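You operate a simulated robot arm through the tools that you are given. There is no shell and no other tool.

You run a simulated robot arm. Do the job below in one go: nothing can be reset, and whatever is moved stays where it is left.

Task
Glue the picture frame's corner, close it and clamp it till it sets.
Fine: glue stick back on the mat; lift the clamp once the glue has set. Set down upright: green glue stick. Where these are worked on the way, their far stop is far enough and under half their travel is too little: corner clamp. A coat counts when it lies all over at full strength: go over it till it gets no stronger.

It is judged by the outcome, as a careful person would: the job done as asked, and still so three seconds after it is handed in. It fails if anything else is knocked over, pushed out of place, dropped, spilled or broken.

Robot
A 6-joint arm with a two-finger parallel gripper, fixed in place. Base frame: the origin is at the foot of the arm, x ahead of it, y to its left, z up; the work surface is at about z = 0. Units: mm, rad, N and s.
With the tool pointing down near the work surface it reaches from about 140 to 580 mm from the base axis. Its first joint turns from -1.152 to 1.152 rad. Payload 2.1 kg.
The TCP is the grasp point between the finger pads, 30 mm short of the fingertips. In the tool frame z runs along the fingers and y along their closing line. The gripper opens to 94 mm. The fingers are 28 mm wide and 10 mm thick; the gripper's body (50 by 96 mm) begins 55 mm behind the TCP.
Orientation is that of the tool frame in the base frame, as a unit quaternion [x, y, z, w]. With the fingers straight down and closing along the base's y, the tool's x points along the base's -x, its y along +y and its z along -z.

Tools
- The arm moves only by the tool send_rows. Its argument "targets" is a list that holds one entry, the list of rows, each a list of 7 numbers: the shift along the base's x, y, z in units of 30 mm (1.0 is 30 mm), then the turn, a rotation vector about the base's x, y, z in units of 8 degrees (1.0 is 8 degrees), then the finger opening in mm, from 0 to 94. In form: [[[tx, ty, tz, ax, ay, az, grip], ...]]. A call has 1 to 20 rows; each row shifts and turns the commanded pose from where the row before left it. A call with a number of a shift or a turn outside -1 to 1 is refused whole. Each row takes 0.2 s and may step no farther than 50 mm and 0.15 rad from the row before; otherwise, or with a gripper value out of range, the whole call is refused. Where a pose cannot be reached the arm comes as near as it can. A force on the tool above 90 N (or 10 N above the force at the start of the call, whichever is more), or a blocked arm, ends the call early, and 0.2 s more pass. Each finger travels about 72 mm/s and halts on what it meets, pressing with about 30 N; the grip force reading is that of the motor and also rises with nothing between the fingers. The clock runs only during rows and for 0.2 s after the last one: add rows that do not move to give the fingers time. It gives the time, the measured TCP pose, the force on the tool (base axes), the opening and the grip force at its end, in the units of the frame above (readings bear some noise), with the torque about the TCP (base axes, N m) and any sound that the robot's microphone picked up.
- Cameras (640 x 400 px; columns grow to the right, rows downward): "scene" is fixed at [6.9, -354.3, 480.9]; the picture's right is [1.00, -0.08, 0.00], its down [-0.04, -0.59, -0.81] and it looks along [0.06, 0.81, -0.59] (base axes); focal length 255 px, centre (320, 200). "wrist" rides on the gripper at [76, 14, -103] in the tool frame; the picture's right is [-0.18, 0.98, 0.00], its down [-0.75, -0.14, -0.64] and it looks along [-0.63, -0.12, 0.77] (tool axes); focal length 243 px, centre (320, 200). There is no depth. A picture from a camera that has moved, and an enlarged one, comes with that camera's place and axes in the base frame and with its lens.
- get_image(camera): a new picture of that camera. The clock stands still meanwhile.
- zoom(camera, box): a new picture of the part [left, top, right, bottom] of that camera's present view, enlarged. The clock stands still meanwhile.
- close_job(): hands the job in; it is judged then, once.

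Places have to be worked out from the pictures, the camera data and where the tool is seen. Open the gripper and draw the arm clear of the work before you hand the job in, unless the task says otherwise.

The tools are called after "Call:" by a JSON object that holds its "op" and its "data". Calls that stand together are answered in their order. send_rows: Moves the arm, as the interface text tells. Its arguments: {"type":"object","properties":{"targets":{"type":"array","items":{"type":"array","items":{"type":"array","items":{"type":"number"}}}}},"required":["targets"]} The other tools are called the same way: get_image (camera) takes a picture; zoom (camera, box) takes an enlarged picture of a part of a camera's view; close_job () hands the job in.

At the start:

```text
t: 0.0
tool_pos: [259.7, 260.1, 320.0]
ee_rot: [0.0, 1.0, 0.002, 0.0]
wrist_force: [1.2, -0.5, -0.7]
moment: [0.02, 0.0, 0.05]
gripper_width: 93.8
finger_force: 0.0
```

scene: 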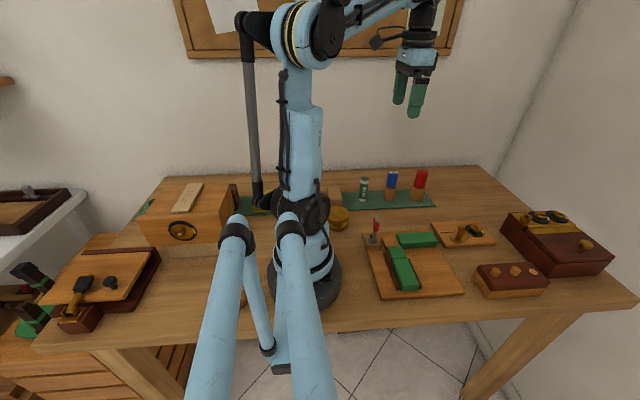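
wrist: 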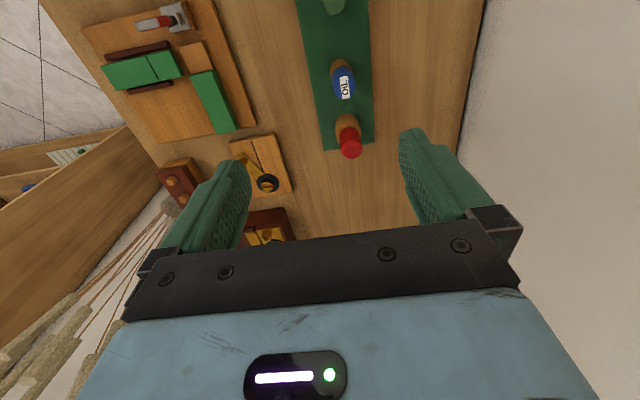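

The scene shows a board with green frame pieces and a small clamp with a red part, and a mat with three items: a green stick, a blue one and a red one. I'll zoom in on these before moving.

Call:
{"op": "zoom", "data": {"camera": "scene", "box": [340, 160, 500, 310]}}

Call:
{"op": "zoom", "data": {"camera": "wrist", "box": [60, 0, 400, 210]}}

Call:
{"op": "zoom", "data": {"camera": "scene", "box": [350, 215, 470, 305]}}

```text
2.67 times, centred on (420, 235) of scene
camera zoom: at [6.9, -354.3, 480.9], right [1.0, -0.08, 0.0], down [-0.04, -0.59, -0.81], along [0.06, 0.81, -0.59], focal length 681 px, centre (53, 107)
```

zoom: 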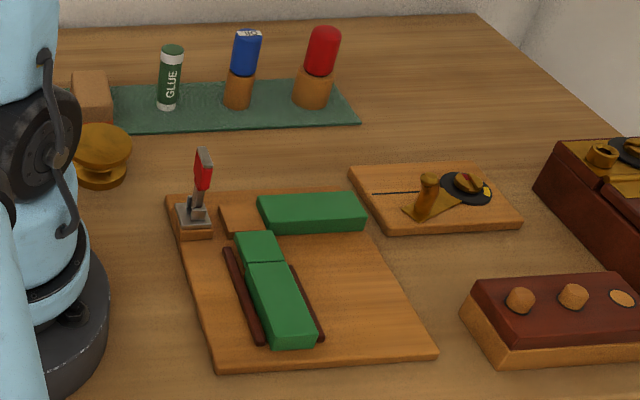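

```text
1.88 times, centred on (230, 105) of wrist
camera zoom: at [183.4, 272.9, 422.5], right [0.18, 0.98, 0.0], down [0.75, -0.14, 0.64], along [0.63, -0.12, -0.77], focal length 457 px, centre (489, 379)
```

zoom: 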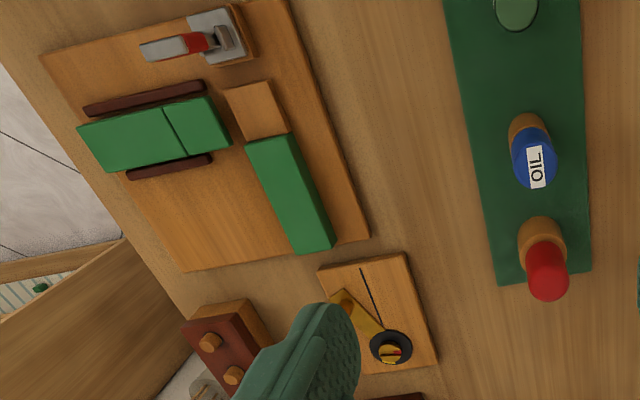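

```text
4.44 times, centred on (410, 260) of scene
camera zoom: at [6.9, -354.3, 480.9], right [1.0, -0.08, 0.0], down [-0.04, -0.59, -0.81], along [0.06, 0.81, -0.59], focal length 1134 px, centre (-80, -67)
```

zoom: 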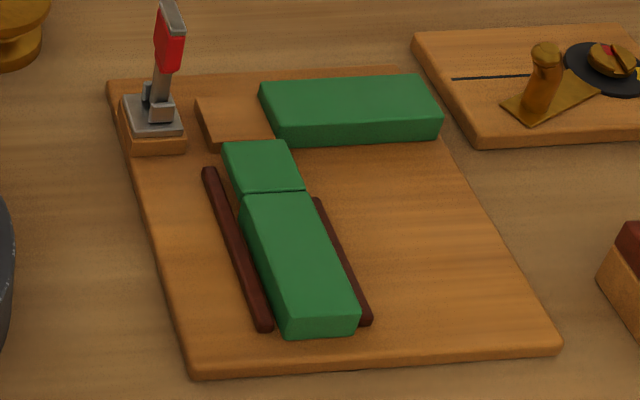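

The glue stick stands at about (192, 288) on the mat. The board spans x 155–331 and y −60–127. The bare lap is near (218, 87), the sliding rail is below it in y, and the clamp is near (170, 95). I'll move above the glue stick for a closer look, staying well above the objects.

Call:
{"op": "send_rows", "data": {"targets": [[[-0.25, 0.08, -1, 0, 0, 0, 94], [-0.25, 0.08, -1, 0, 0, 0, 94], [-0.25, 0.08, -1, 0, 0, 0, 94], [-0.25, 0.08, -1, 0, 0, 0, 94], [0, 0, 0, 0, 0, 0, 94]]]}}

```text
t: 1.2
tool_pos: [227.6, 269.6, 200.0]
ee_rot: [0.0, 1.0, 0.002, 0.001]
wrist_force: [0.0, -0.6, 0.0]
moment: [-0.02, 0.0, -0.01]
gripper_width: 94.0
finger_force: 0.1
```

The tool is now at (228, 270, 200). I'll take a picture of the glue stick from here.

Call:
{"op": "get_image", "data": {"camera": "wrist"}}

Call:
{"op": "zoom", "data": {"camera": "scene", "box": [345, 165, 385, 205]}}

```text
taken
camera wrist: at [152.1, 280.9, 303.1], right [0.18, 0.98, 0.0], down [0.75, -0.14, 0.64], along [0.63, -0.12, -0.77], focal length 243 px, centre (320, 200)
```

wrist: 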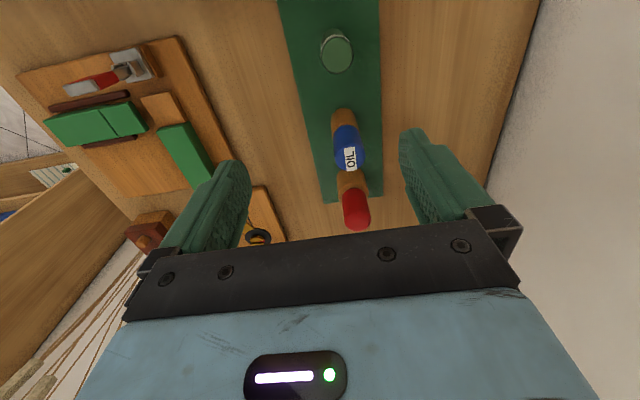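

```text
10.00 times, centred on (365, 185) of scene
camera zoom: at [6.9, -354.3, 480.9], right [1.0, -0.08, 0.0], down [-0.04, -0.59, -0.81], along [0.06, 0.81, -0.59], focal length 2552 px, centre (-130, 350)
```

zoom: 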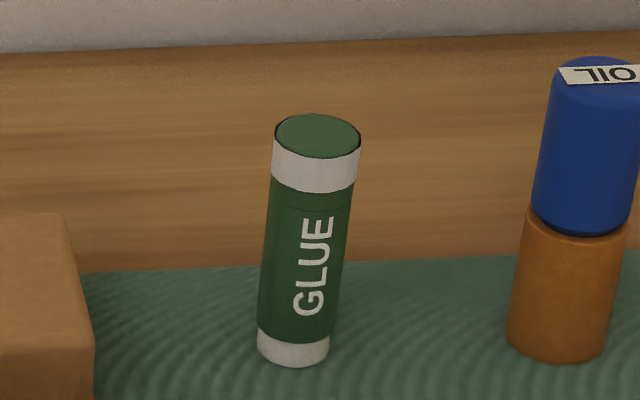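

The stick is about 25 mm across and 82 mm tall, with its axis near (187, 288). I'll centre over it and come down to z = 130 with the fingertips still above it, then check the alignment.

Call:
{"op": "send_rows", "data": {"targets": [[[-0.68, 0.32, -0.3, 0, 0, 0, 94], [-0.68, 0.31, -1, 0, 0, 0, 94], [0, 0, -1, 0, 0, 0, 94], [0, 0, 0, 0, 0, 0, 94]]]}}

Call:
{"op": "get_image", "data": {"camera": "wrist"}}

Call:
{"op": "zoom", "data": {"camera": "scene", "box": [325, 125, 425, 215]}}

```text
t: 2.2
tool_pos: [188.0, 290.0, 129.0]
ee_rot: [0.0, 1.0, 0.002, 0.001]
wrist_force: [0.3, -0.6, -0.5]
moment: [-0.01, -0.01, -0.02]
gripper_width: 94.1
finger_force: 0.1
```

```text
taken
camera wrist: at [111.7, 303.0, 232.2], right [0.18, 0.98, 0.0], down [0.75, -0.14, 0.64], along [0.63, -0.12, -0.77], focal length 243 px, centre (320, 200)
```

wrist: 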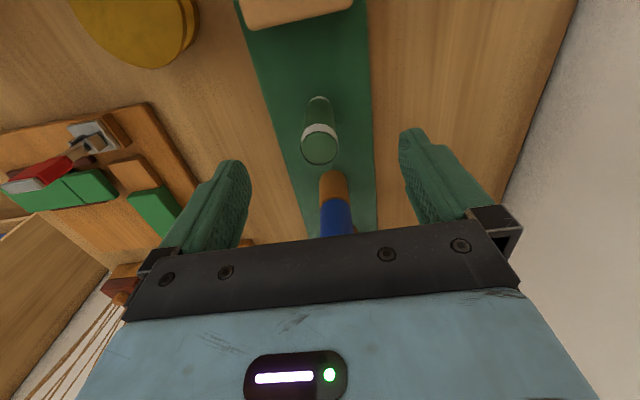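

```text
4.44 times, centred on (375, 170) of scene
camera zoom: at [6.9, -354.3, 480.9], right [1.0, -0.08, 0.0], down [-0.04, -0.59, -0.81], along [0.06, 0.81, -0.59], focal length 1134 px, centre (76, 333)
```

zoom: 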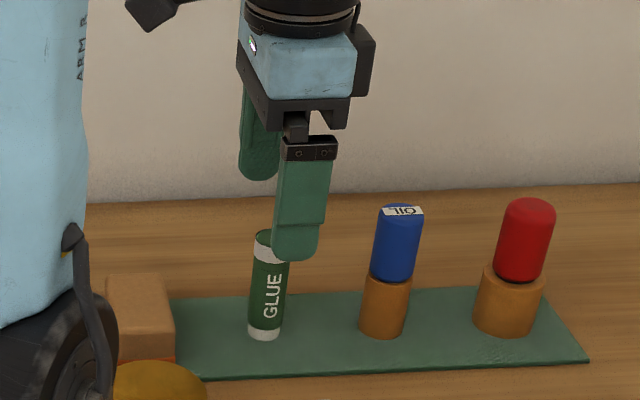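

The stick's axis reads as about (188, 288.3), so I'll shift about 1.7 mm in −y. Then I'll go down to z ≈ 52, close the fingers and hold.

Call:
{"op": "send_rows", "data": {"targets": [[[0, -0.055, -0.8, 0, 0, 0, 94], [0, 0, -0.9, 0, 0, 0, 94], [0, 0, -0.87, 0, 0, 0, 94], [0, 0, 0, 0, 0, 0, 94], [0, 0, 0, 0, 0, 0, 60], [0, 0, 0, 0, 0, 0, 40]]]}}

Call:
{"op": "get_image", "data": {"camera": "wrist"}}

```text
t: 3.6
tool_pos: [189.6, 291.8, 56.1]
ee_rot: [0.0, 1.0, 0.002, 0.0]
wrist_force: [-0.4, 0.2, -0.1]
moment: [-0.01, 0.0, -0.01]
gripper_width: 39.9
finger_force: 0.1
```

```text
taken
camera wrist: at [112.8, 302.5, 158.2], right [0.18, 0.98, 0.0], down [0.75, -0.14, 0.64], along [0.63, -0.12, -0.77], focal length 243 px, centre (320, 200)
```

wrist: 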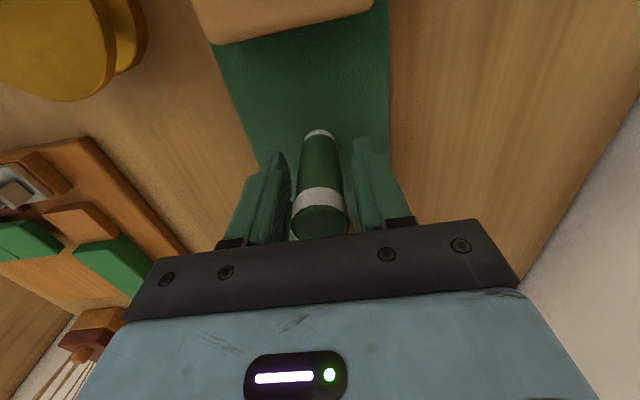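

The stick sits between the fingers, close to centred. I'll close to grip it.

Call:
{"op": "send_rows", "data": {"targets": [[[0, 0, 0, 0, 0, 0, 30], [0, 0, 0, 0, 0, 0, 24], [0, 0, 0, 0, 0, 0, 20], [0, 0, 0, 0, 0, 0, 16], [0, 0, 0, 0, 0, 0, 16]]]}}

Call:
{"op": "get_image", "data": {"camera": "wrist"}}

```text
t: 4.8
tool_pos: [189.1, 289.3, 55.2]
ee_rot: [0.0, 1.0, 0.002, 0.0]
wrist_force: [0.2, 0.3, 1.9]
moment: [-0.01, 0.02, 0.06]
gripper_width: 23.3
finger_force: 30.1
```

```text
taken
camera wrist: at [112.9, 302.5, 158.2], right [0.18, 0.98, 0.0], down [0.75, -0.14, 0.64], along [0.63, -0.12, -0.77], focal length 243 px, centre (320, 200)
```

wrist: 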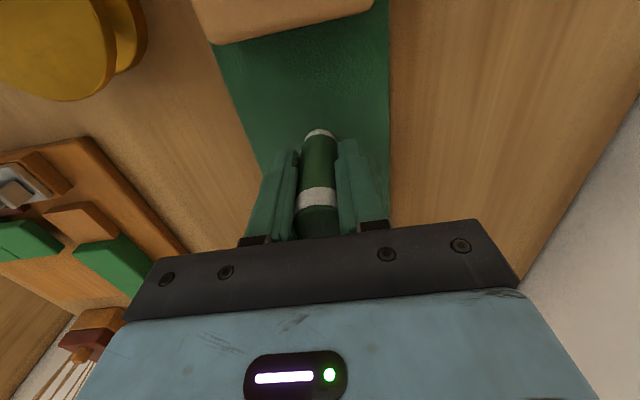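

The stick is gripped at 23.3 mm with 30 N. I'll lift it straight up and carry it high over to the bare lap near (218, 87), then look at it and the clamp from there.

Call:
{"op": "send_rows", "data": {"targets": [[[0, 0, 0.3, 0, 0, 0, 16], [0, 0, 0.9, 0, 0, 0, 16], [0, 0, 1, 0, 0, 0, 16], [0, 0, 1, 0, 0, 0, 16], [0, 0, 0.9, 0, 0, 0, 16], [0.14, -0.96, 0, 0, 0, 0, 16], [0.14, -0.96, 0, 0, 0, 0, 16], [0.14, -0.96, 0, 0, 0, 0, 16], [0.14, -0.96, 0, 0, 0, 0, 16], [0.14, -0.96, 0, 0, 0, 0, 16], [0.14, -0.96, 0, 0, 0, 0, 16], [0.14, -0.96, 0, 0, 0, 0, 16], [0, 0, 0, 0, 0, 0, 16]]]}}

Call:
{"op": "get_image", "data": {"camera": "wrist"}}

Call:
{"op": "get_image", "data": {"camera": "scene"}}

```text
t: 7.6
tool_pos: [218.4, 86.3, 175.9]
ee_rot: [-0.001, 1.0, 0.001, 0.001]
wrist_force: [-0.5, -0.4, -0.8]
moment: [0.0, -0.01, 0.01]
gripper_width: 23.2
finger_force: 30.5
```

```text
taken
camera wrist: at [141.7, 98.9, 278.3], right [0.18, 0.98, 0.0], down [0.75, -0.14, 0.64], along [0.63, -0.12, -0.77], focal length 243 px, centre (320, 200)
```

wrist: 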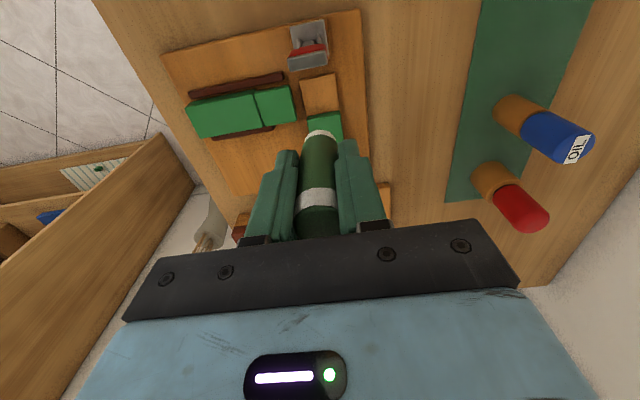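

```text
taken
```

scene: 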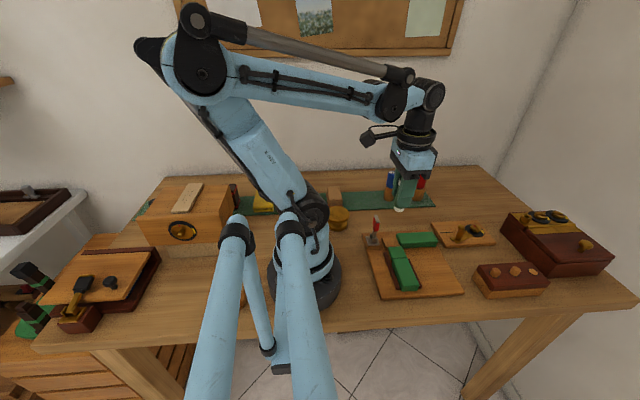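

Call:
{"op": "zoom", "data": {"camera": "wrist", "box": [150, 0, 390, 150]}}

Call:
{"op": "zoom", "data": {"camera": "scene", "box": [355, 205, 435, 255]}}

Call:
{"op": "zoom", "data": {"camera": "scene", "box": [380, 140, 440, 220]}}

```text
2.67 times, centred on (270, 75) of wrist
camera zoom: at [141.7, 98.9, 278.3], right [0.18, 0.98, 0.0], down [0.75, -0.14, 0.64], along [0.63, -0.12, -0.77], focal length 647 px, centre (453, 533)
```

zoom: 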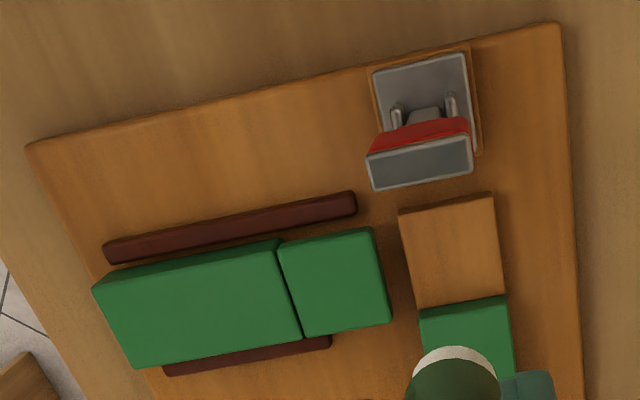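

```text
8.00 times, centred on (395, 230) of scene
camera zoom: at [6.9, -354.3, 480.9], right [1.0, -0.08, 0.0], down [-0.04, -0.59, -0.81], along [0.06, 0.81, -0.59], focal length 2042 px, centre (-280, -40)
```

zoom: 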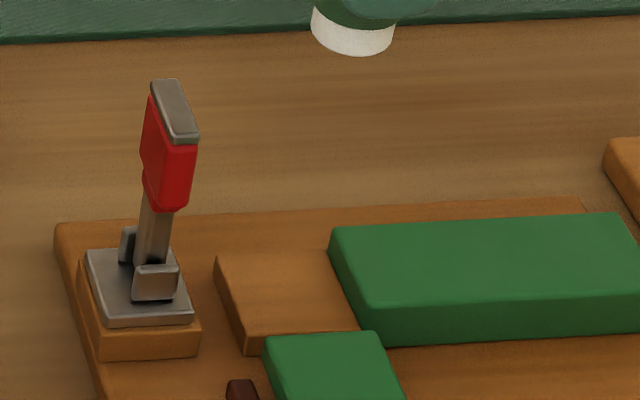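

```text
5.00 times, centred on (410, 180) of scene
camera zoom: at [6.9, -354.3, 480.9], right [1.0, -0.08, 0.0], down [-0.04, -0.59, -0.81], along [0.06, 0.81, -0.59], focal length 1276 px, centre (-130, 300)
```

zoom: 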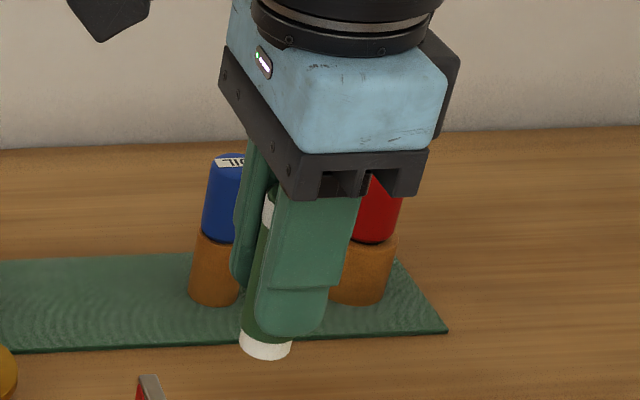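

The stick's white bottom faces down. The bare lap measures about x 199–235.5, y 67–101.5, with its top near z 22. The clamp lever stands at x ≤ 176 and hinges about y towards +x. I'll descend over the middle of the lap and stop just short of contact.

Call:
{"op": "send_rows", "data": {"targets": [[[-0.1, 0, -1, 0, 0, 0, 16], [0, 0, -1, 0, 0, 0, 16], [0, 0, -1, 0, 0, 0, 16], [0, 0, 0, 0, 0, 0, 16], [0, 0, 0, 0, 0, 0, 16]]]}}

Call:
{"op": "zoom", "data": {"camera": "scene", "box": [355, 195, 435, 255]}}

Call:
{"op": "get_image", "data": {"camera": "wrist"}}

```text
t: 8.8
tool_pos: [215.7, 86.5, 86.3]
ee_rot: [-0.001, 1.0, 0.002, 0.001]
wrist_force: [-1.0, 0.1, -1.1]
moment: [0.0, 0.01, 0.04]
gripper_width: 23.3
finger_force: 30.1
```

```text
6.67 times, centred on (395, 225) of scene
camera zoom: at [6.9, -354.3, 480.9], right [1.0, -0.08, 0.0], down [-0.04, -0.59, -0.81], along [0.06, 0.81, -0.59], focal length 1701 px, centre (-180, 33)
```

zoom: 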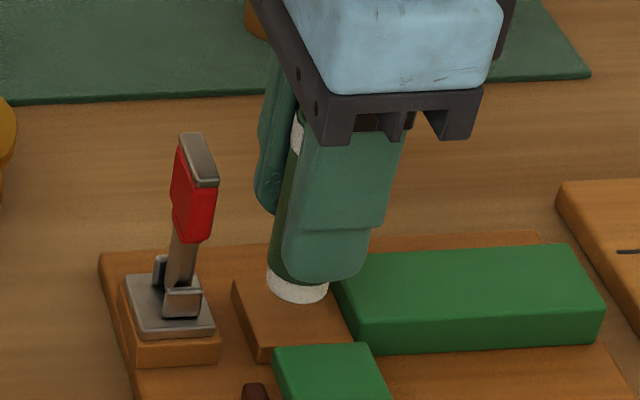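

```text
taken
camera wrist: at [139.3, 98.5, 189.7], right [0.18, 0.98, 0.0], down [0.75, -0.14, 0.64], along [0.63, -0.12, -0.77], focal length 243 px, centre (320, 200)
```

wrist: 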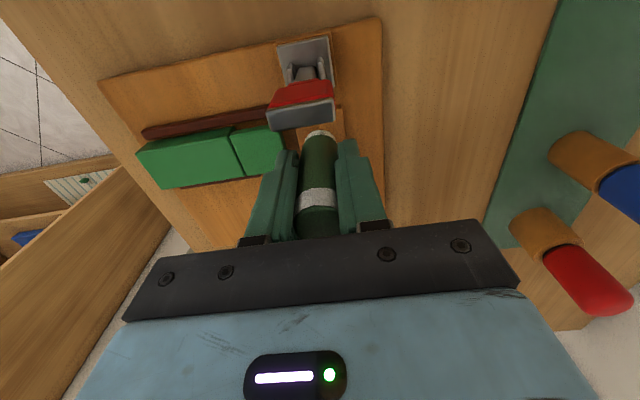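

The tool is at about z = 86.5 with the stick bottom roughly 10 mm above the lap. I'll lower it slowly and watch the force.

Call:
{"op": "send_rows", "data": {"targets": [[[0, 0, -0.1, 0, 0, 0, 16], [0, 0, -0.1, 0, 0, 0, 16], [0, 0, -0.07, 0, 0, 0, 16], [0, 0, 0, 0, 0, 0, 16]]]}}

Call:
{"op": "zoom", "data": {"camera": "scene", "box": [380, 215, 420, 245]}}

```text
t: 9.8
tool_pos: [215.0, 86.6, 79.0]
ee_rot: [-0.001, 1.0, 0.001, 0.001]
wrist_force: [-0.5, 0.0, -1.2]
moment: [-0.03, 0.0, 0.02]
gripper_width: 23.0
finger_force: 29.6
```

```text
13.33 times, centred on (400, 230) of scene
camera zoom: at [6.9, -354.3, 480.9], right [1.0, -0.08, 0.0], down [-0.04, -0.59, -0.81], along [0.06, 0.81, -0.59], focal length 3403 px, centre (-747, -200)
```

zoom: 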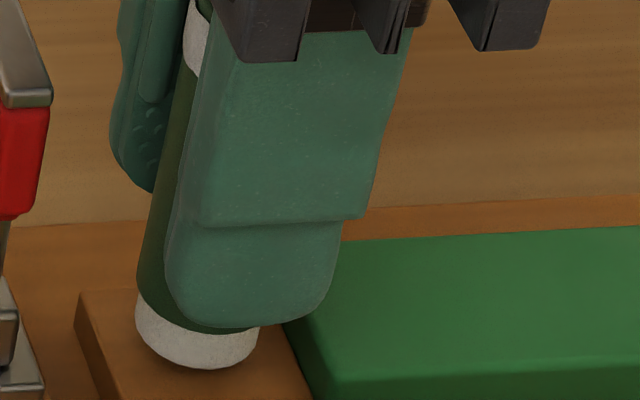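

No contact force yet. I'll continue down in 1 mm steps.

Call:
{"op": "send_rows", "data": {"targets": [[[0, 0, -0.034, 0, 0, 0, 16], [0, 0, -0.034, 0, 0, 0, 16], [0, 0, 0, 0, 0, 0, 16]]]}}

Call:
{"op": "send_rows", "data": {"targets": [[[0, 0, -0.034, 0, 0, 0, 16], [0, 0, 0, 0, 0, 0, 16]]]}}

Call:
{"op": "send_rows", "data": {"targets": [[[0, 0, -0.034, 0, 0, 0, 16], [0, 0, 0, 0, 0, 0, 16]]]}}

```text
t: 10.6
tool_pos: [215.4, 85.7, 77.7]
ee_rot: [0.0, 1.0, 0.001, 0.0]
wrist_force: [-0.3, 0.5, -0.4]
moment: [0.0, 0.01, 0.01]
gripper_width: 23.1
finger_force: 30.2
```

```text
t: 11.2
tool_pos: [215.0, 86.0, 75.9]
ee_rot: [0.0, 1.0, 0.001, 0.001]
wrist_force: [0.1, -0.1, -1.4]
moment: [-0.03, 0.02, 0.0]
gripper_width: 23.2
finger_force: 29.9
```

```text
t: 11.8
tool_pos: [215.0, 86.5, 74.7]
ee_rot: [0.0, 1.0, 0.001, 0.0]
wrist_force: [-0.8, 0.7, -0.6]
moment: [0.02, 0.03, 0.01]
gripper_width: 23.3
finger_force: 29.9
```

Readings still show no contact at z ≈ 74.7, so I'll keep lowering by 1 mm at a time.

Call:
{"op": "send_rows", "data": {"targets": [[[0, 0, -0.034, 0, 0, 0, 16], [0, 0, 0, 0, 0, 0, 16]]]}}

Call:
{"op": "zoom", "data": {"camera": "scene", "box": [380, 215, 420, 245]}}

```text
t: 12.4
tool_pos: [214.7, 85.5, 74.6]
ee_rot: [0.0, 1.0, 0.001, 0.001]
wrist_force: [-0.2, 0.1, 0.3]
moment: [0.01, 0.0, 0.01]
gripper_width: 22.9
finger_force: 30.4
```

```text
13.33 times, centred on (400, 230) of scene
camera zoom: at [6.9, -354.3, 480.9], right [1.0, -0.08, 0.0], down [-0.04, -0.59, -0.81], along [0.06, 0.81, -0.59], focal length 3403 px, centre (-747, -200)
```

zoom: 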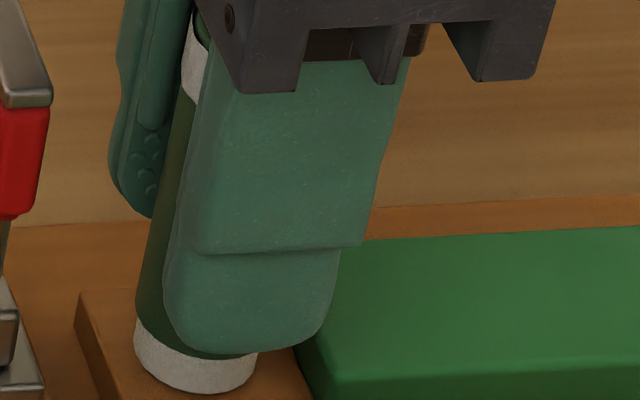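

Still no contact. I'll go on in single millimetres with a force reading after each.

Call:
{"op": "send_rows", "data": {"targets": [[[0, 0, -0.034, 0, 0, 0, 16], [0, 0, 0, 0, 0, 0, 16]]]}}

Call:
{"op": "send_rows", "data": {"targets": [[[0, 0, -0.034, 0, 0, 0, 16], [0, 0, 0, 0, 0, 0, 16]]]}}

Call:
{"op": "zoom", "data": {"camera": "scene", "box": [380, 220, 420, 250]}}

```text
t: 13.0
tool_pos: [215.9, 85.6, 72.7]
ee_rot: [0.0, 1.0, 0.002, 0.002]
wrist_force: [-2.2, 0.8, 22.0]
moment: [-0.06, 0.04, -0.07]
gripper_width: 23.3
finger_force: 30.0
```

```text
t: 13.6
tool_pos: [215.4, 86.1, 72.6]
ee_rot: [0.001, 1.0, 0.001, 0.0]
wrist_force: [1.4, -4.1, 21.5]
moment: [-0.23, -0.14, -0.03]
gripper_width: 23.0
finger_force: 29.9
```

```text
13.33 times, centred on (400, 235) of scene
camera zoom: at [6.8, -354.4, 480.9], right [1.0, -0.08, 0.0], down [-0.04, -0.59, -0.81], along [0.06, 0.81, -0.59], focal length 3403 px, centre (-747, -267)
```

zoom: 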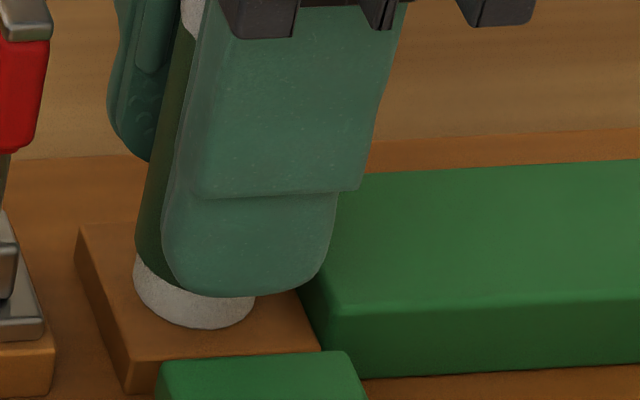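

Contact is made at TCP z ≈ 72.7 with about 22 N. I'll ease off half a millimetre and start rubbing strips across the lap in y.

Call:
{"op": "send_rows", "data": {"targets": [[[0, 0, -0.0, 0, 0, 0, 16], [0, 0, 0.017, 0, 0, 0, 16], [0, -0.233, 0, 0, 0, 0, 16], [0, -0.233, 0, 0, 0, 0, 16], [0, 0.233, 0, 0, 0, 0, 16], [0, 0.233, 0, 0, 0, 0, 16], [0, 0.233, 0, 0, 0, 0, 16], [0, 0.233, 0, 0, 0, 0, 16], [0, 0, 0, 0, 0, 0, 16]]]}}

Call:
{"op": "zoom", "data": {"camera": "scene", "box": [380, 220, 420, 250]}}

Call:
{"op": "get_image", "data": {"camera": "wrist"}}

```text
t: 15.6
tool_pos: [215.8, 98.2, 72.9]
ee_rot: [0.0, 1.0, 0.001, 0.001]
wrist_force: [0.1, 0.0, -1.5]
moment: [-0.01, -0.01, -0.05]
gripper_width: 23.3
finger_force: 29.9
```

```text
13.33 times, centred on (400, 235) of scene
camera zoom: at [6.9, -354.3, 480.9], right [1.0, -0.08, 0.0], down [-0.04, -0.59, -0.81], along [0.06, 0.81, -0.59], focal length 3403 px, centre (-747, -267)
```

zoom: 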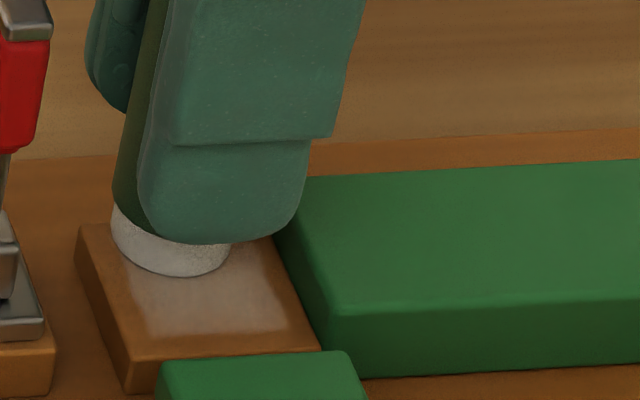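

```text
taken
camera wrist: at [138.5, 110.9, 174.4], right [0.18, 0.98, 0.0], down [0.75, -0.14, 0.64], along [0.63, -0.12, -0.77], focal length 243 px, centre (320, 200)
```

wrist: 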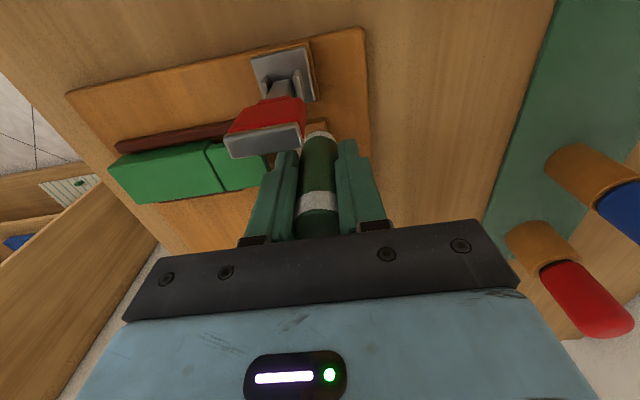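

A whitish coat shows where the stick passed. Contact is now light, so I'll press 0.5 mm further and run the strip next to the fixed rail at x ≈ 222.

Call:
{"op": "send_rows", "data": {"targets": [[[0, 0, -0.02, 0, 0, 0, 16], [0.22, 0, 0, 0, 0, 0, 16], [0, -0.233, 0, 0, 0, 0, 16], [0, -0.233, 0, 0, 0, 0, 16], [0, -0.233, 0, 0, 0, 0, 16], [0, -0.233, 0, 0, 0, 0, 16], [0, 0, 0, 0, 0, 0, 16]]]}}

Call:
{"op": "zoom", "data": {"camera": "scene", "box": [380, 220, 420, 250]}}

Call:
{"op": "get_image", "data": {"camera": "wrist"}}

```text
t: 17.2
tool_pos: [221.9, 71.9, 70.1]
ee_rot: [0.001, 1.0, 0.002, 0.001]
wrist_force: [1.9, 7.5, 22.0]
moment: [0.45, -0.18, -0.01]
gripper_width: 23.2
finger_force: 29.6
```

```text
13.33 times, centred on (400, 235) of scene
camera zoom: at [6.8, -354.4, 480.9], right [1.0, -0.08, 0.0], down [-0.04, -0.59, -0.81], along [0.06, 0.81, -0.59], focal length 3403 px, centre (-747, -267)
```

zoom: 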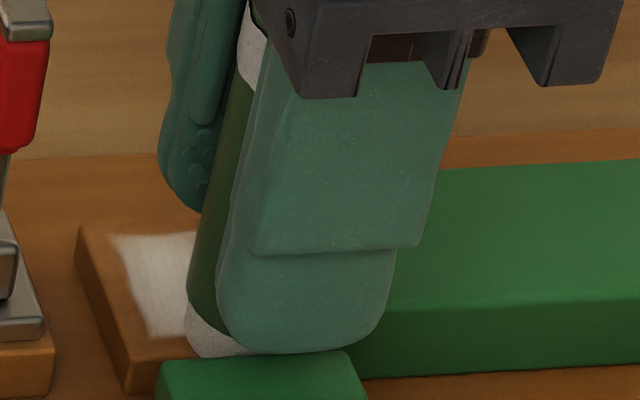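

```text
taken
camera wrist: at [145.1, 84.8, 173.0], right [0.18, 0.98, 0.0], down [0.75, -0.14, 0.64], along [0.63, -0.12, -0.77], focal length 243 px, centre (320, 200)
```

wrist: 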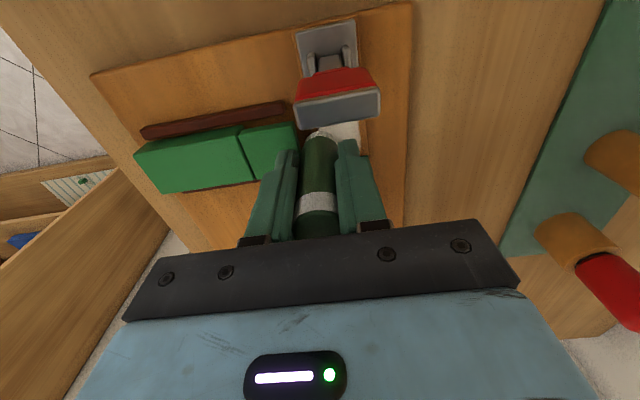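

The coat is turning white. I'll ease up slightly and rub the strips on the −x side at x ≈ 209 and 204.

Call:
{"op": "send_rows", "data": {"targets": [[[0, 0, 0.017, 0, 0, 0, 16], [-0.2, 0, 0, 0, 0, 0, 16], [-0.2, 0, 0, 0, 0, 0, 16], [0, 0.233, 0, 0, 0, 0, 16], [0, 0.233, 0, 0, 0, 0, 16], [0, 0.233, 0, 0, 0, 0, 16], [0, 0.233, 0, 0, 0, 0, 16], [0, 0, 0, 0, 0, 0, 16]]]}}

Call:
{"op": "zoom", "data": {"camera": "scene", "box": [380, 220, 420, 250]}}

```text
t: 19.0
tool_pos: [211.4, 100.0, 72.1]
ee_rot: [0.0, 1.0, 0.002, 0.001]
wrist_force: [-0.1, 0.5, -0.4]
moment: [-0.01, 0.01, -0.03]
gripper_width: 23.2
finger_force: 29.9
```

```text
13.33 times, centred on (400, 235) of scene
camera zoom: at [6.9, -354.3, 480.9], right [1.0, -0.08, 0.0], down [-0.04, -0.59, -0.81], along [0.06, 0.81, -0.59], focal length 3403 px, centre (-747, -267)
```

zoom: 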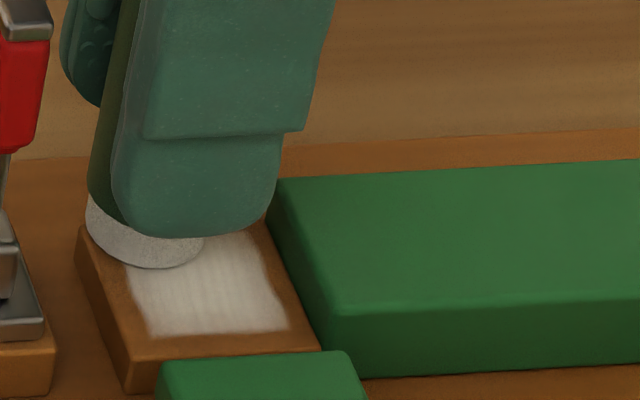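

Coat is forming but edges on the −x side and the front are thin. I'll run another strip at x ≈ 204 and along the front edge, then lift to inspect.

Call:
{"op": "send_rows", "data": {"targets": [[[-0.17, 0, -0.03, 0, 0, 0, 16], [0, -0.2, 0, 0, 0, 0, 16], [0, -0.2, 0, 0, 0, 0, 16], [0, -0.2, 0, 0, 0, 0, 16], [0, -0.2, 0, 0, 0, 0, 16], [0, -0.2, 0, 0, 0, 0, 16], [0.2, 0, 0, 0, 0, 0, 16], [0.2, 0, 0, 0, 0, 0, 16], [0.2, 0, 0, 0, 0, 0, 16], [0, 0, 0, 0, 0, 0, 16]]]}}

Call:
{"op": "zoom", "data": {"camera": "scene", "box": [380, 220, 420, 250]}}

Call:
{"op": "get_image", "data": {"camera": "wrist"}}

```text
t: 21.2
tool_pos: [221.5, 70.8, 71.8]
ee_rot: [0.0, 1.0, 0.003, -0.001]
wrist_force: [-10.2, 15.4, 1.6]
moment: [0.62, 0.38, -0.02]
gripper_width: 23.3
finger_force: 29.9
```

```text
13.33 times, centred on (400, 235) of scene
camera zoom: at [6.9, -354.3, 480.9], right [1.0, -0.08, 0.0], down [-0.04, -0.59, -0.81], along [0.06, 0.81, -0.59], focal length 3403 px, centre (-747, -267)
```

zoom: 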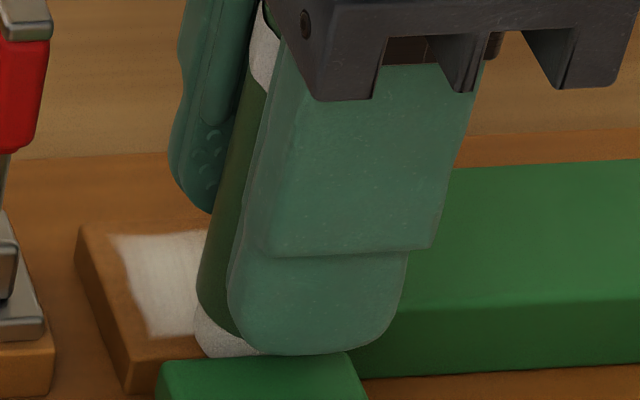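

```text
taken
camera wrist: at [146.8, 82.9, 174.3], right [0.18, 0.98, 0.01], down [0.75, -0.14, 0.64], along [0.63, -0.11, -0.77], focal length 243 px, centre (320, 200)
```

wrist: 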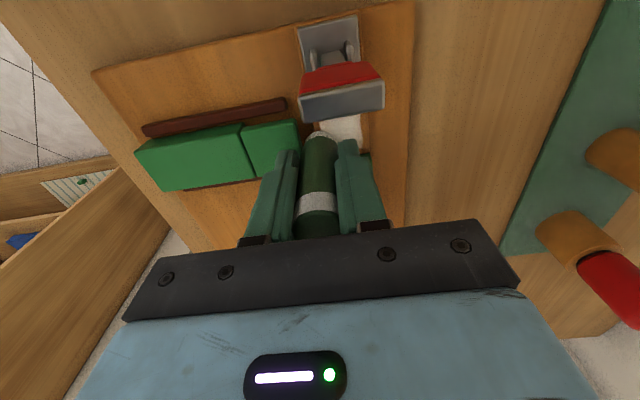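

Side forces show the stick touching the fixed rail and the end of the sliding rail. I'll back off from both, lift clear and shift in +y to inspect the coat.

Call:
{"op": "send_rows", "data": {"targets": [[[-0.06, 0.1, 0, 0, 0, 0, 16], [0, 0.05, 0.2, 0, 0, 0, 16], [0, 0, 0.8, 0, 0, 0, 16], [0, 0.2, 1, 0, 0, 0, 16], [0, 1, 1, 0, 0, 0, 16], [0, 1, 0, 0, 0, 0, 16], [0, 0, 0, 0, 0, 0, 16]]]}}

Call:
{"op": "get_image", "data": {"camera": "wrist"}}

Call:
{"op": "zoom", "data": {"camera": "scene", "box": [375, 215, 425, 255]}}

```text
t: 22.8
tool_pos: [217.4, 141.7, 163.2]
ee_rot: [0.0, 1.0, 0.001, 0.002]
wrist_force: [-0.2, -0.6, -0.6]
moment: [-0.01, 0.0, 0.0]
gripper_width: 23.2
finger_force: 29.9
```

```text
taken
camera wrist: at [142.4, 153.8, 265.2], right [0.18, 0.98, 0.0], down [0.75, -0.14, 0.64], along [0.63, -0.12, -0.77], focal length 243 px, centre (320, 200)
```

wrist: 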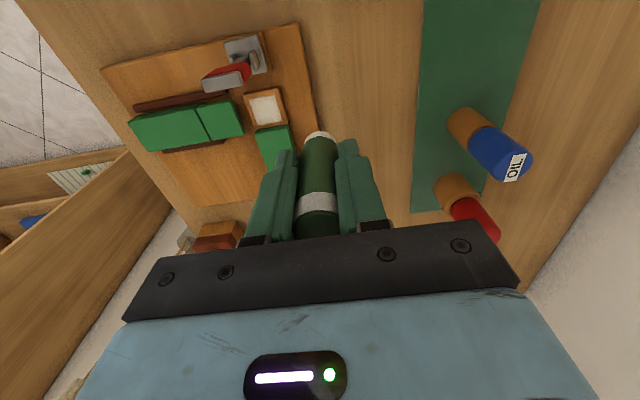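

```text
10.00 times, centred on (400, 235) of scene
camera zoom: at [6.9, -354.3, 480.9], right [1.0, -0.08, 0.0], down [-0.04, -0.59, -0.81], along [0.06, 0.81, -0.59], focal length 2552 px, centre (-480, -150)
```

zoom: 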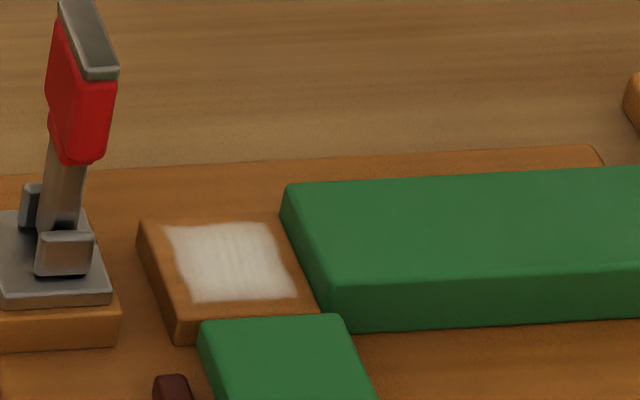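

Call:
{"op": "zoom", "data": {"camera": "wrist", "box": [225, 75, 305, 135]}}

Call:
{"op": "zoom", "data": {"camera": "scene", "box": [384, 226, 412, 244]}}

```text
6.67 times, centred on (265, 105) of wrist
camera zoom: at [142.4, 153.8, 265.2], right [0.18, 0.98, 0.0], down [0.75, -0.14, 0.64], along [0.63, -0.12, -0.77], focal length 1618 px, centre (687, 833)
```

zoom: 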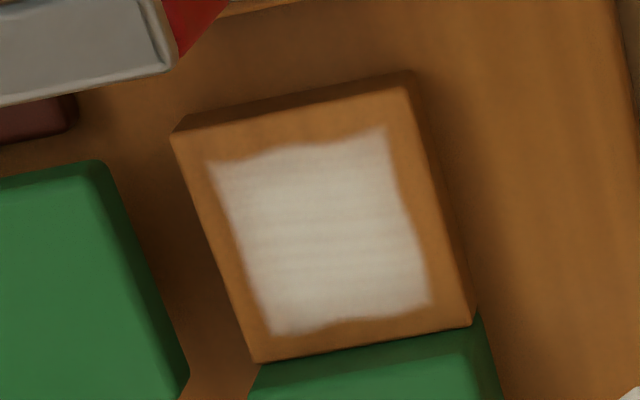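

```text
16.00 times, centred on (398, 235) of scene
camera zoom: at [6.9, -354.3, 480.9], right [1.0, -0.08, 0.0], down [-0.04, -0.59, -0.81], along [0.06, 0.81, -0.59], focal length 4083 px, centre (-928, -360)
```

zoom: 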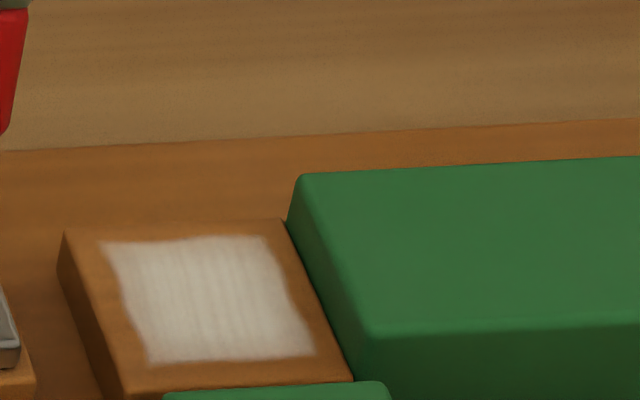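

The coat is a patch about x 205–231.5, y 70.5–97, all covered with some streaks. To bring it to full strength I'll go back over it with further passes, first returning above the patch.

Call:
{"op": "send_rows", "data": {"targets": [[[-0.13, -0.8, 0, 0, 0, 0, 16], [-0.13, -0.8, -0.3, 0, 0, 0, 16], [0, 0, -1, 0, 0, 0, 16], [0, 0, -1, 0, 0, 0, 16], [0, 0, -0.5, 0, 0, 0, 16], [0, 0, -0.1, 0, 0, 0, 16], [0, 0, 0, 0, 0, 0, 16]]]}}

Call:
{"op": "get_image", "data": {"camera": "wrist"}}

```text
t: 24.4
tool_pos: [212.5, 92.0, 75.0]
ee_rot: [0.0, 1.0, 0.001, 0.001]
wrist_force: [-0.7, 0.3, -0.1]
moment: [-0.01, 0.0, 0.0]
gripper_width: 23.4
finger_force: 30.5
```

```text
taken
camera wrist: at [136.7, 104.4, 177.8], right [0.18, 0.98, 0.0], down [0.75, -0.14, 0.64], along [0.63, -0.12, -0.77], focal length 243 px, centre (320, 200)
```

wrist: 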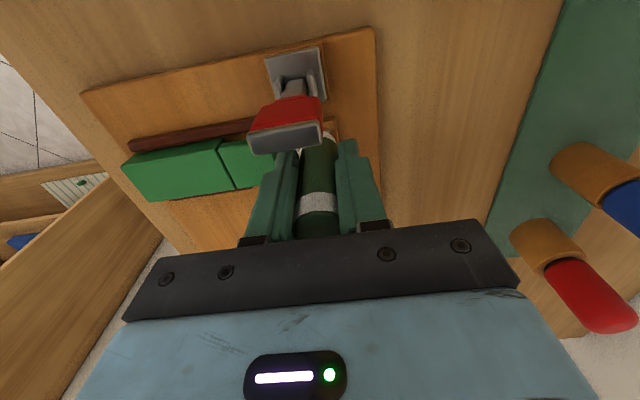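

The tool is at (213, 90, 75), just above contact. I'll lower it gently until the force shows touch.

Call:
{"op": "send_rows", "data": {"targets": [[[0, 0, -0.06, 0, 0, 0, 16], [0, 0, -0.03, 0, 0, 0, 16], [0, 0, 0, 0, 0, 0, 16]]]}}

Call:
{"op": "send_rows", "data": {"targets": [[[0, 0, -0.025, 0, 0, 0, 16], [0, 0, 0, 0, 0, 0, 16]]]}}

```text
t: 25.2
tool_pos: [212.0, 91.6, 72.3]
ee_rot: [0.001, 1.0, 0.0, 0.0]
wrist_force: [-0.4, 0.7, -2.1]
moment: [0.0, 0.01, 0.02]
gripper_width: 23.3
finger_force: 30.0
```

```text
t: 25.8
tool_pos: [212.5, 92.7, 72.1]
ee_rot: [-0.001, 1.0, 0.001, 0.001]
wrist_force: [0.3, -0.9, 0.0]
moment: [0.01, 0.0, -0.02]
gripper_width: 23.2
finger_force: 29.7
```

No contact yet, so I'll go another 0.75 mm twice.

Call:
{"op": "send_rows", "data": {"targets": [[[0, 0, -0.025, 0, 0, 0, 16], [0, 0, 0, 0, 0, 0, 16]]]}}

Call:
{"op": "send_rows", "data": {"targets": [[[0, 0, -0.02, 0, 0, 0, 16], [0, 0, 0, 0, 0, 0, 16]]]}}

```text
t: 26.4
tool_pos: [213.4, 92.7, 70.3]
ee_rot: [0.0, 1.0, 0.002, 0.0]
wrist_force: [-5.2, 1.1, 20.7]
moment: [-0.04, 0.14, 0.0]
gripper_width: 23.2
finger_force: 29.5
```

```text
t: 27.0
tool_pos: [213.5, 92.8, 69.5]
ee_rot: [0.001, 1.0, 0.002, 0.003]
wrist_force: [0.1, 3.1, 22.0]
moment: [0.07, -0.16, 0.02]
gripper_width: 23.2
finger_force: 30.4
```

Contact holds at about 22 N. I'll ease slightly and rub a full serpentine over the patch, compensating for the slight height drift along y.

Call:
{"op": "send_rows", "data": {"targets": [[[0, 0, 0.01, 0, 0, 0, 16], [-0.13, 0, 0, 0, 0, 0, 16], [0, -0.2, 0.005, 0, 0, 0, 16], [0, -0.2, 0.005, 0, 0, 0, 16], [0, -0.2, 0.005, 0, 0, 0, 16], [0.15, 0, 0, 0, 0, 0, 16], [0, 0.2, -0.005, 0, 0, 0, 16], [0, 0.2, -0.005, 0, 0, 0, 16], [0, 0.2, -0.005, 0, 0, 0, 16], [0.15, 0, 0, 0, 0, 0, 16], [0, -0.2, 0.005, 0, 0, 0, 16], [0, -0.2, 0.005, 0, 0, 0, 16], [0, -0.2, 0.005, 0, 0, 0, 16], [0.13, 0, 0, 0, 0, 0, 16], [0, 0.2, -0.005, 0, 0, 0, 16], [0, 0.2, -0.005, 0, 0, 0, 16], [0, 0.2, -0.005, 0, 0, 0, 16], [0, 0.15, -0.005, 0, 0, 0, 16], [-0.2, 0, 0, 0, 0, 0, 16], [-0.2, 0, 0, 0, 0, 0, 16]]]}}

Call:
{"op": "get_image", "data": {"camera": "wrist"}}

Call:
{"op": "zoom", "data": {"camera": "scene", "box": [384, 226, 412, 244]}}

```text
t: 31.2
tool_pos: [208.8, 96.4, 69.8]
ee_rot: [0.0, 1.0, 0.001, 0.0]
wrist_force: [0.3, 0.8, 0.1]
moment: [-0.01, -0.05, -0.02]
gripper_width: 23.0
finger_force: 29.6
```

```text
taken
camera wrist: at [132.6, 108.4, 172.6], right [0.18, 0.98, 0.0], down [0.75, -0.14, 0.64], along [0.63, -0.12, -0.77], focal length 243 px, centre (320, 200)
```

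wrist: 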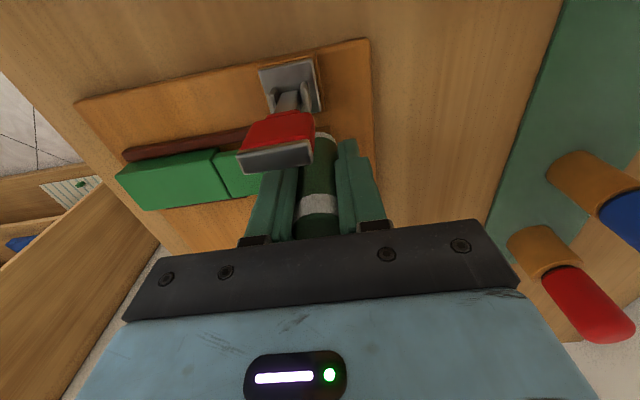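

```text
16.00 times, centred on (398, 235) of scene
camera zoom: at [6.9, -354.3, 480.9], right [1.0, -0.08, 0.0], down [-0.04, -0.59, -0.81], along [0.06, 0.81, -0.59], focal length 4083 px, centre (-928, -360)
```

zoom: 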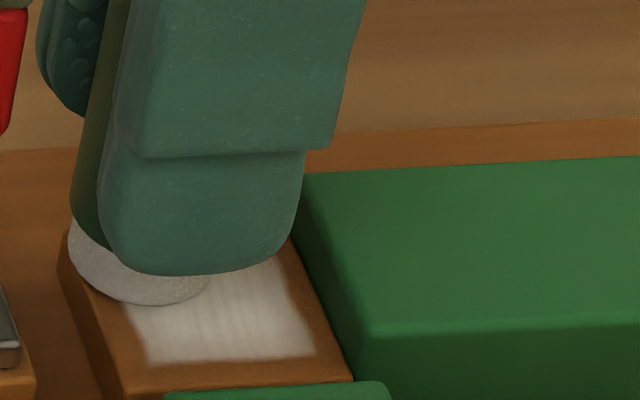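

The force reads zero here, so I'll lower a touch and make another full pass before comparing.

Call:
{"op": "send_rows", "data": {"targets": [[[0, 0, -0.025, 0, 0, 0, 16], [0, 0, 0, 0, 0, 0, 16]]]}}

Call:
{"op": "send_rows", "data": {"targets": [[[0, -0.2, 0, 0, 0, 0, 16], [0, -0.2, 0.005, 0, 0, 0, 16], [0, -0.2, 0.005, 0, 0, 0, 16], [0, -0.15, 0.005, 0, 0, 0, 16], [0.15, 0, 0, 0, 0, 0, 16], [0, 0.2, -0.005, 0, 0, 0, 16], [0, 0.2, -0.005, 0, 0, 0, 16], [0, 0.2, -0.005, 0, 0, 0, 16], [0, 0.15, -0.005, 0, 0, 0, 16], [0.15, 0, 0, 0, 0, 0, 16], [0, -0.2, 0.005, 0, 0, 0, 16], [0, -0.2, 0.005, 0, 0, 0, 16], [0, -0.2, 0.005, 0, 0, 0, 16], [0, -0.15, 0.005, 0, 0, 0, 16], [0.13, 0, 0, 0, 0, 0, 16], [0, 0.2, -0.005, 0, 0, 0, 16], [0, 0.2, -0.005, 0, 0, 0, 16], [0, 0.2, -0.005, 0, 0, 0, 16], [0, 0.15, -0.005, 0, 0, 0, 16], [0, 0, 0, 0, 0, 0, 16]]]}}

Call:
{"op": "zoom", "data": {"camera": "scene", "box": [384, 226, 412, 244]}}

```text
t: 31.8
tool_pos: [209.7, 95.9, 69.5]
ee_rot: [0.0, 1.0, 0.002, 0.0]
wrist_force: [-3.0, -0.5, 21.6]
moment: [-0.06, 0.05, -0.02]
gripper_width: 23.1
finger_force: 30.1
```

```text
t: 36.0
tool_pos: [223.5, 98.2, 67.5]
ee_rot: [0.0, 1.0, 0.0, 0.0]
wrist_force: [-12.8, -10.1, 16.0]
moment: [-0.41, 0.26, -0.1]
gripper_width: 23.3
finger_force: 30.1
```

```text
16.00 times, centred on (398, 235) of scene
camera zoom: at [6.8, -354.4, 480.9], right [1.0, -0.08, 0.0], down [-0.04, -0.59, -0.81], along [0.06, 0.81, -0.59], focal length 4083 px, centre (-928, -360)
```

zoom: 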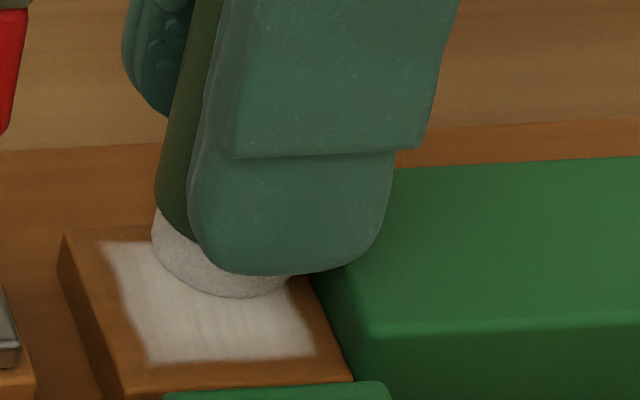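

Contact was firm through this pass. I'll make one more pass crosswise (along x), then lift and inspect.

Call:
{"op": "send_rows", "data": {"targets": [[[-0.05, 0, 0.005, 0, 0, 0, 16], [-0.2, 0, 0, 0, 0, 0, 16], [-0.2, 0, 0, 0, 0, 0, 16], [0, -0.2, 0.005, 0, 0, 0, 16], [0.2, 0, 0, 0, 0, 0, 16], [0.2, 0, 0, 0, 0, 0, 16], [0, -0.2, 0.005, 0, 0, 0, 16], [-0.2, 0, 0, 0, 0, 0, 16], [-0.2, 0, 0, 0, 0, 0, 16], [0, -0.2, 0.005, 0, 0, 0, 16], [0.2, 0, 0, 0, 0, 0, 16], [0.2, 0, 0, 0, 0, 0, 16], [0, -0.18, 0.005, 0, 0, 0, 16], [-0.2, 0, 0, 0, 0, 0, 16], [-0.2, 0, 0, 0, 0, 0, 16], [0, 0, 0, 0, 0, 0, 16]]]}}

Call:
{"op": "send_rows", "data": {"targets": [[[0, 0.05, 0.1, 0, 0, 0, 16], [0, 0, 0.9, 0, 0, 0, 16], [0.1, 0.2, 1, 0, 0, 0, 16], [0.1, 1, 1, 0, 0, 0, 16], [0.1, 1, 0, 0, 0, 0, 16], [0, 0, 0, 0, 0, 0, 16]]]}}

Call:
{"op": "get_image", "data": {"camera": "wrist"}}

Call:
{"op": "zoom", "data": {"camera": "scene", "box": [384, 226, 412, 244]}}

```text
t: 39.4
tool_pos: [208.1, 74.0, 69.6]
ee_rot: [0.0, 1.0, 0.001, 0.001]
wrist_force: [-0.1, -0.1, -0.2]
moment: [-0.02, -0.02, 0.01]
gripper_width: 23.0
finger_force: 29.5
```

```text
t: 40.8
tool_pos: [217.6, 141.7, 160.8]
ee_rot: [-0.001, 1.0, 0.001, 0.0]
wrist_force: [0.8, -0.4, -0.4]
moment: [-0.03, 0.0, 0.03]
gripper_width: 23.3
finger_force: 30.0
```

```text
taken
camera wrist: at [142.1, 154.3, 263.5], right [0.18, 0.98, 0.0], down [0.75, -0.14, 0.64], along [0.63, -0.12, -0.77], focal length 243 px, centre (320, 200)
```

wrist: 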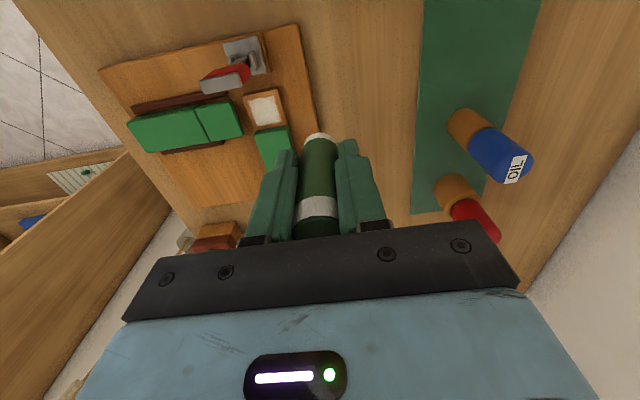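

```text
16.00 times, centred on (398, 235) of scene
camera zoom: at [6.9, -354.3, 480.9], right [1.0, -0.08, 0.0], down [-0.04, -0.59, -0.81], along [0.06, 0.81, -0.59], focal length 4083 px, centre (-928, -360)
```

zoom: 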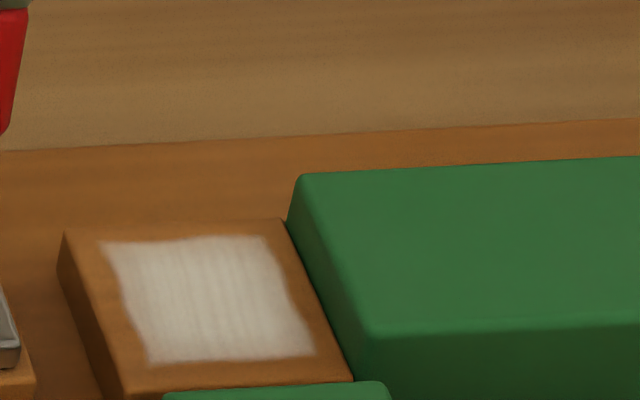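

Call:
{"op": "zoom", "data": {"camera": "wrist", "box": [225, 75, 305, 135]}}

Call:
{"op": "zoom", "data": {"camera": "scene", "box": [375, 215, 425, 255]}}

```text
6.67 times, centred on (265, 105) of wrist
camera zoom: at [142.1, 154.3, 263.5], right [0.18, 0.98, 0.0], down [0.75, -0.14, 0.64], along [0.63, -0.12, -0.77], focal length 1618 px, centre (687, 833)
```

zoom: 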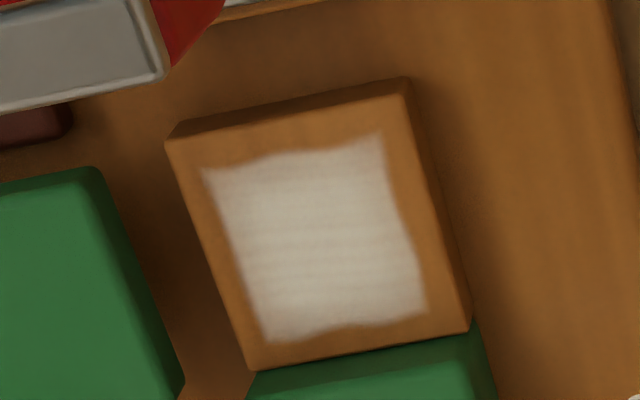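

```text
10.00 times, centred on (400, 235) of scene
camera zoom: at [6.9, -354.3, 480.9], right [1.0, -0.08, 0.0], down [-0.04, -0.59, -0.81], along [0.06, 0.81, -0.59], focal length 2552 px, centre (-480, -150)
```

zoom: 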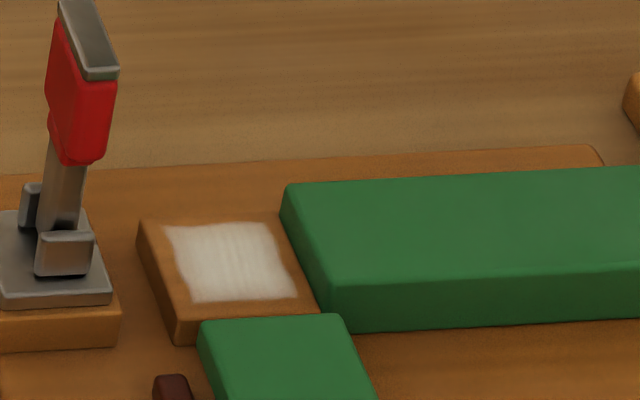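

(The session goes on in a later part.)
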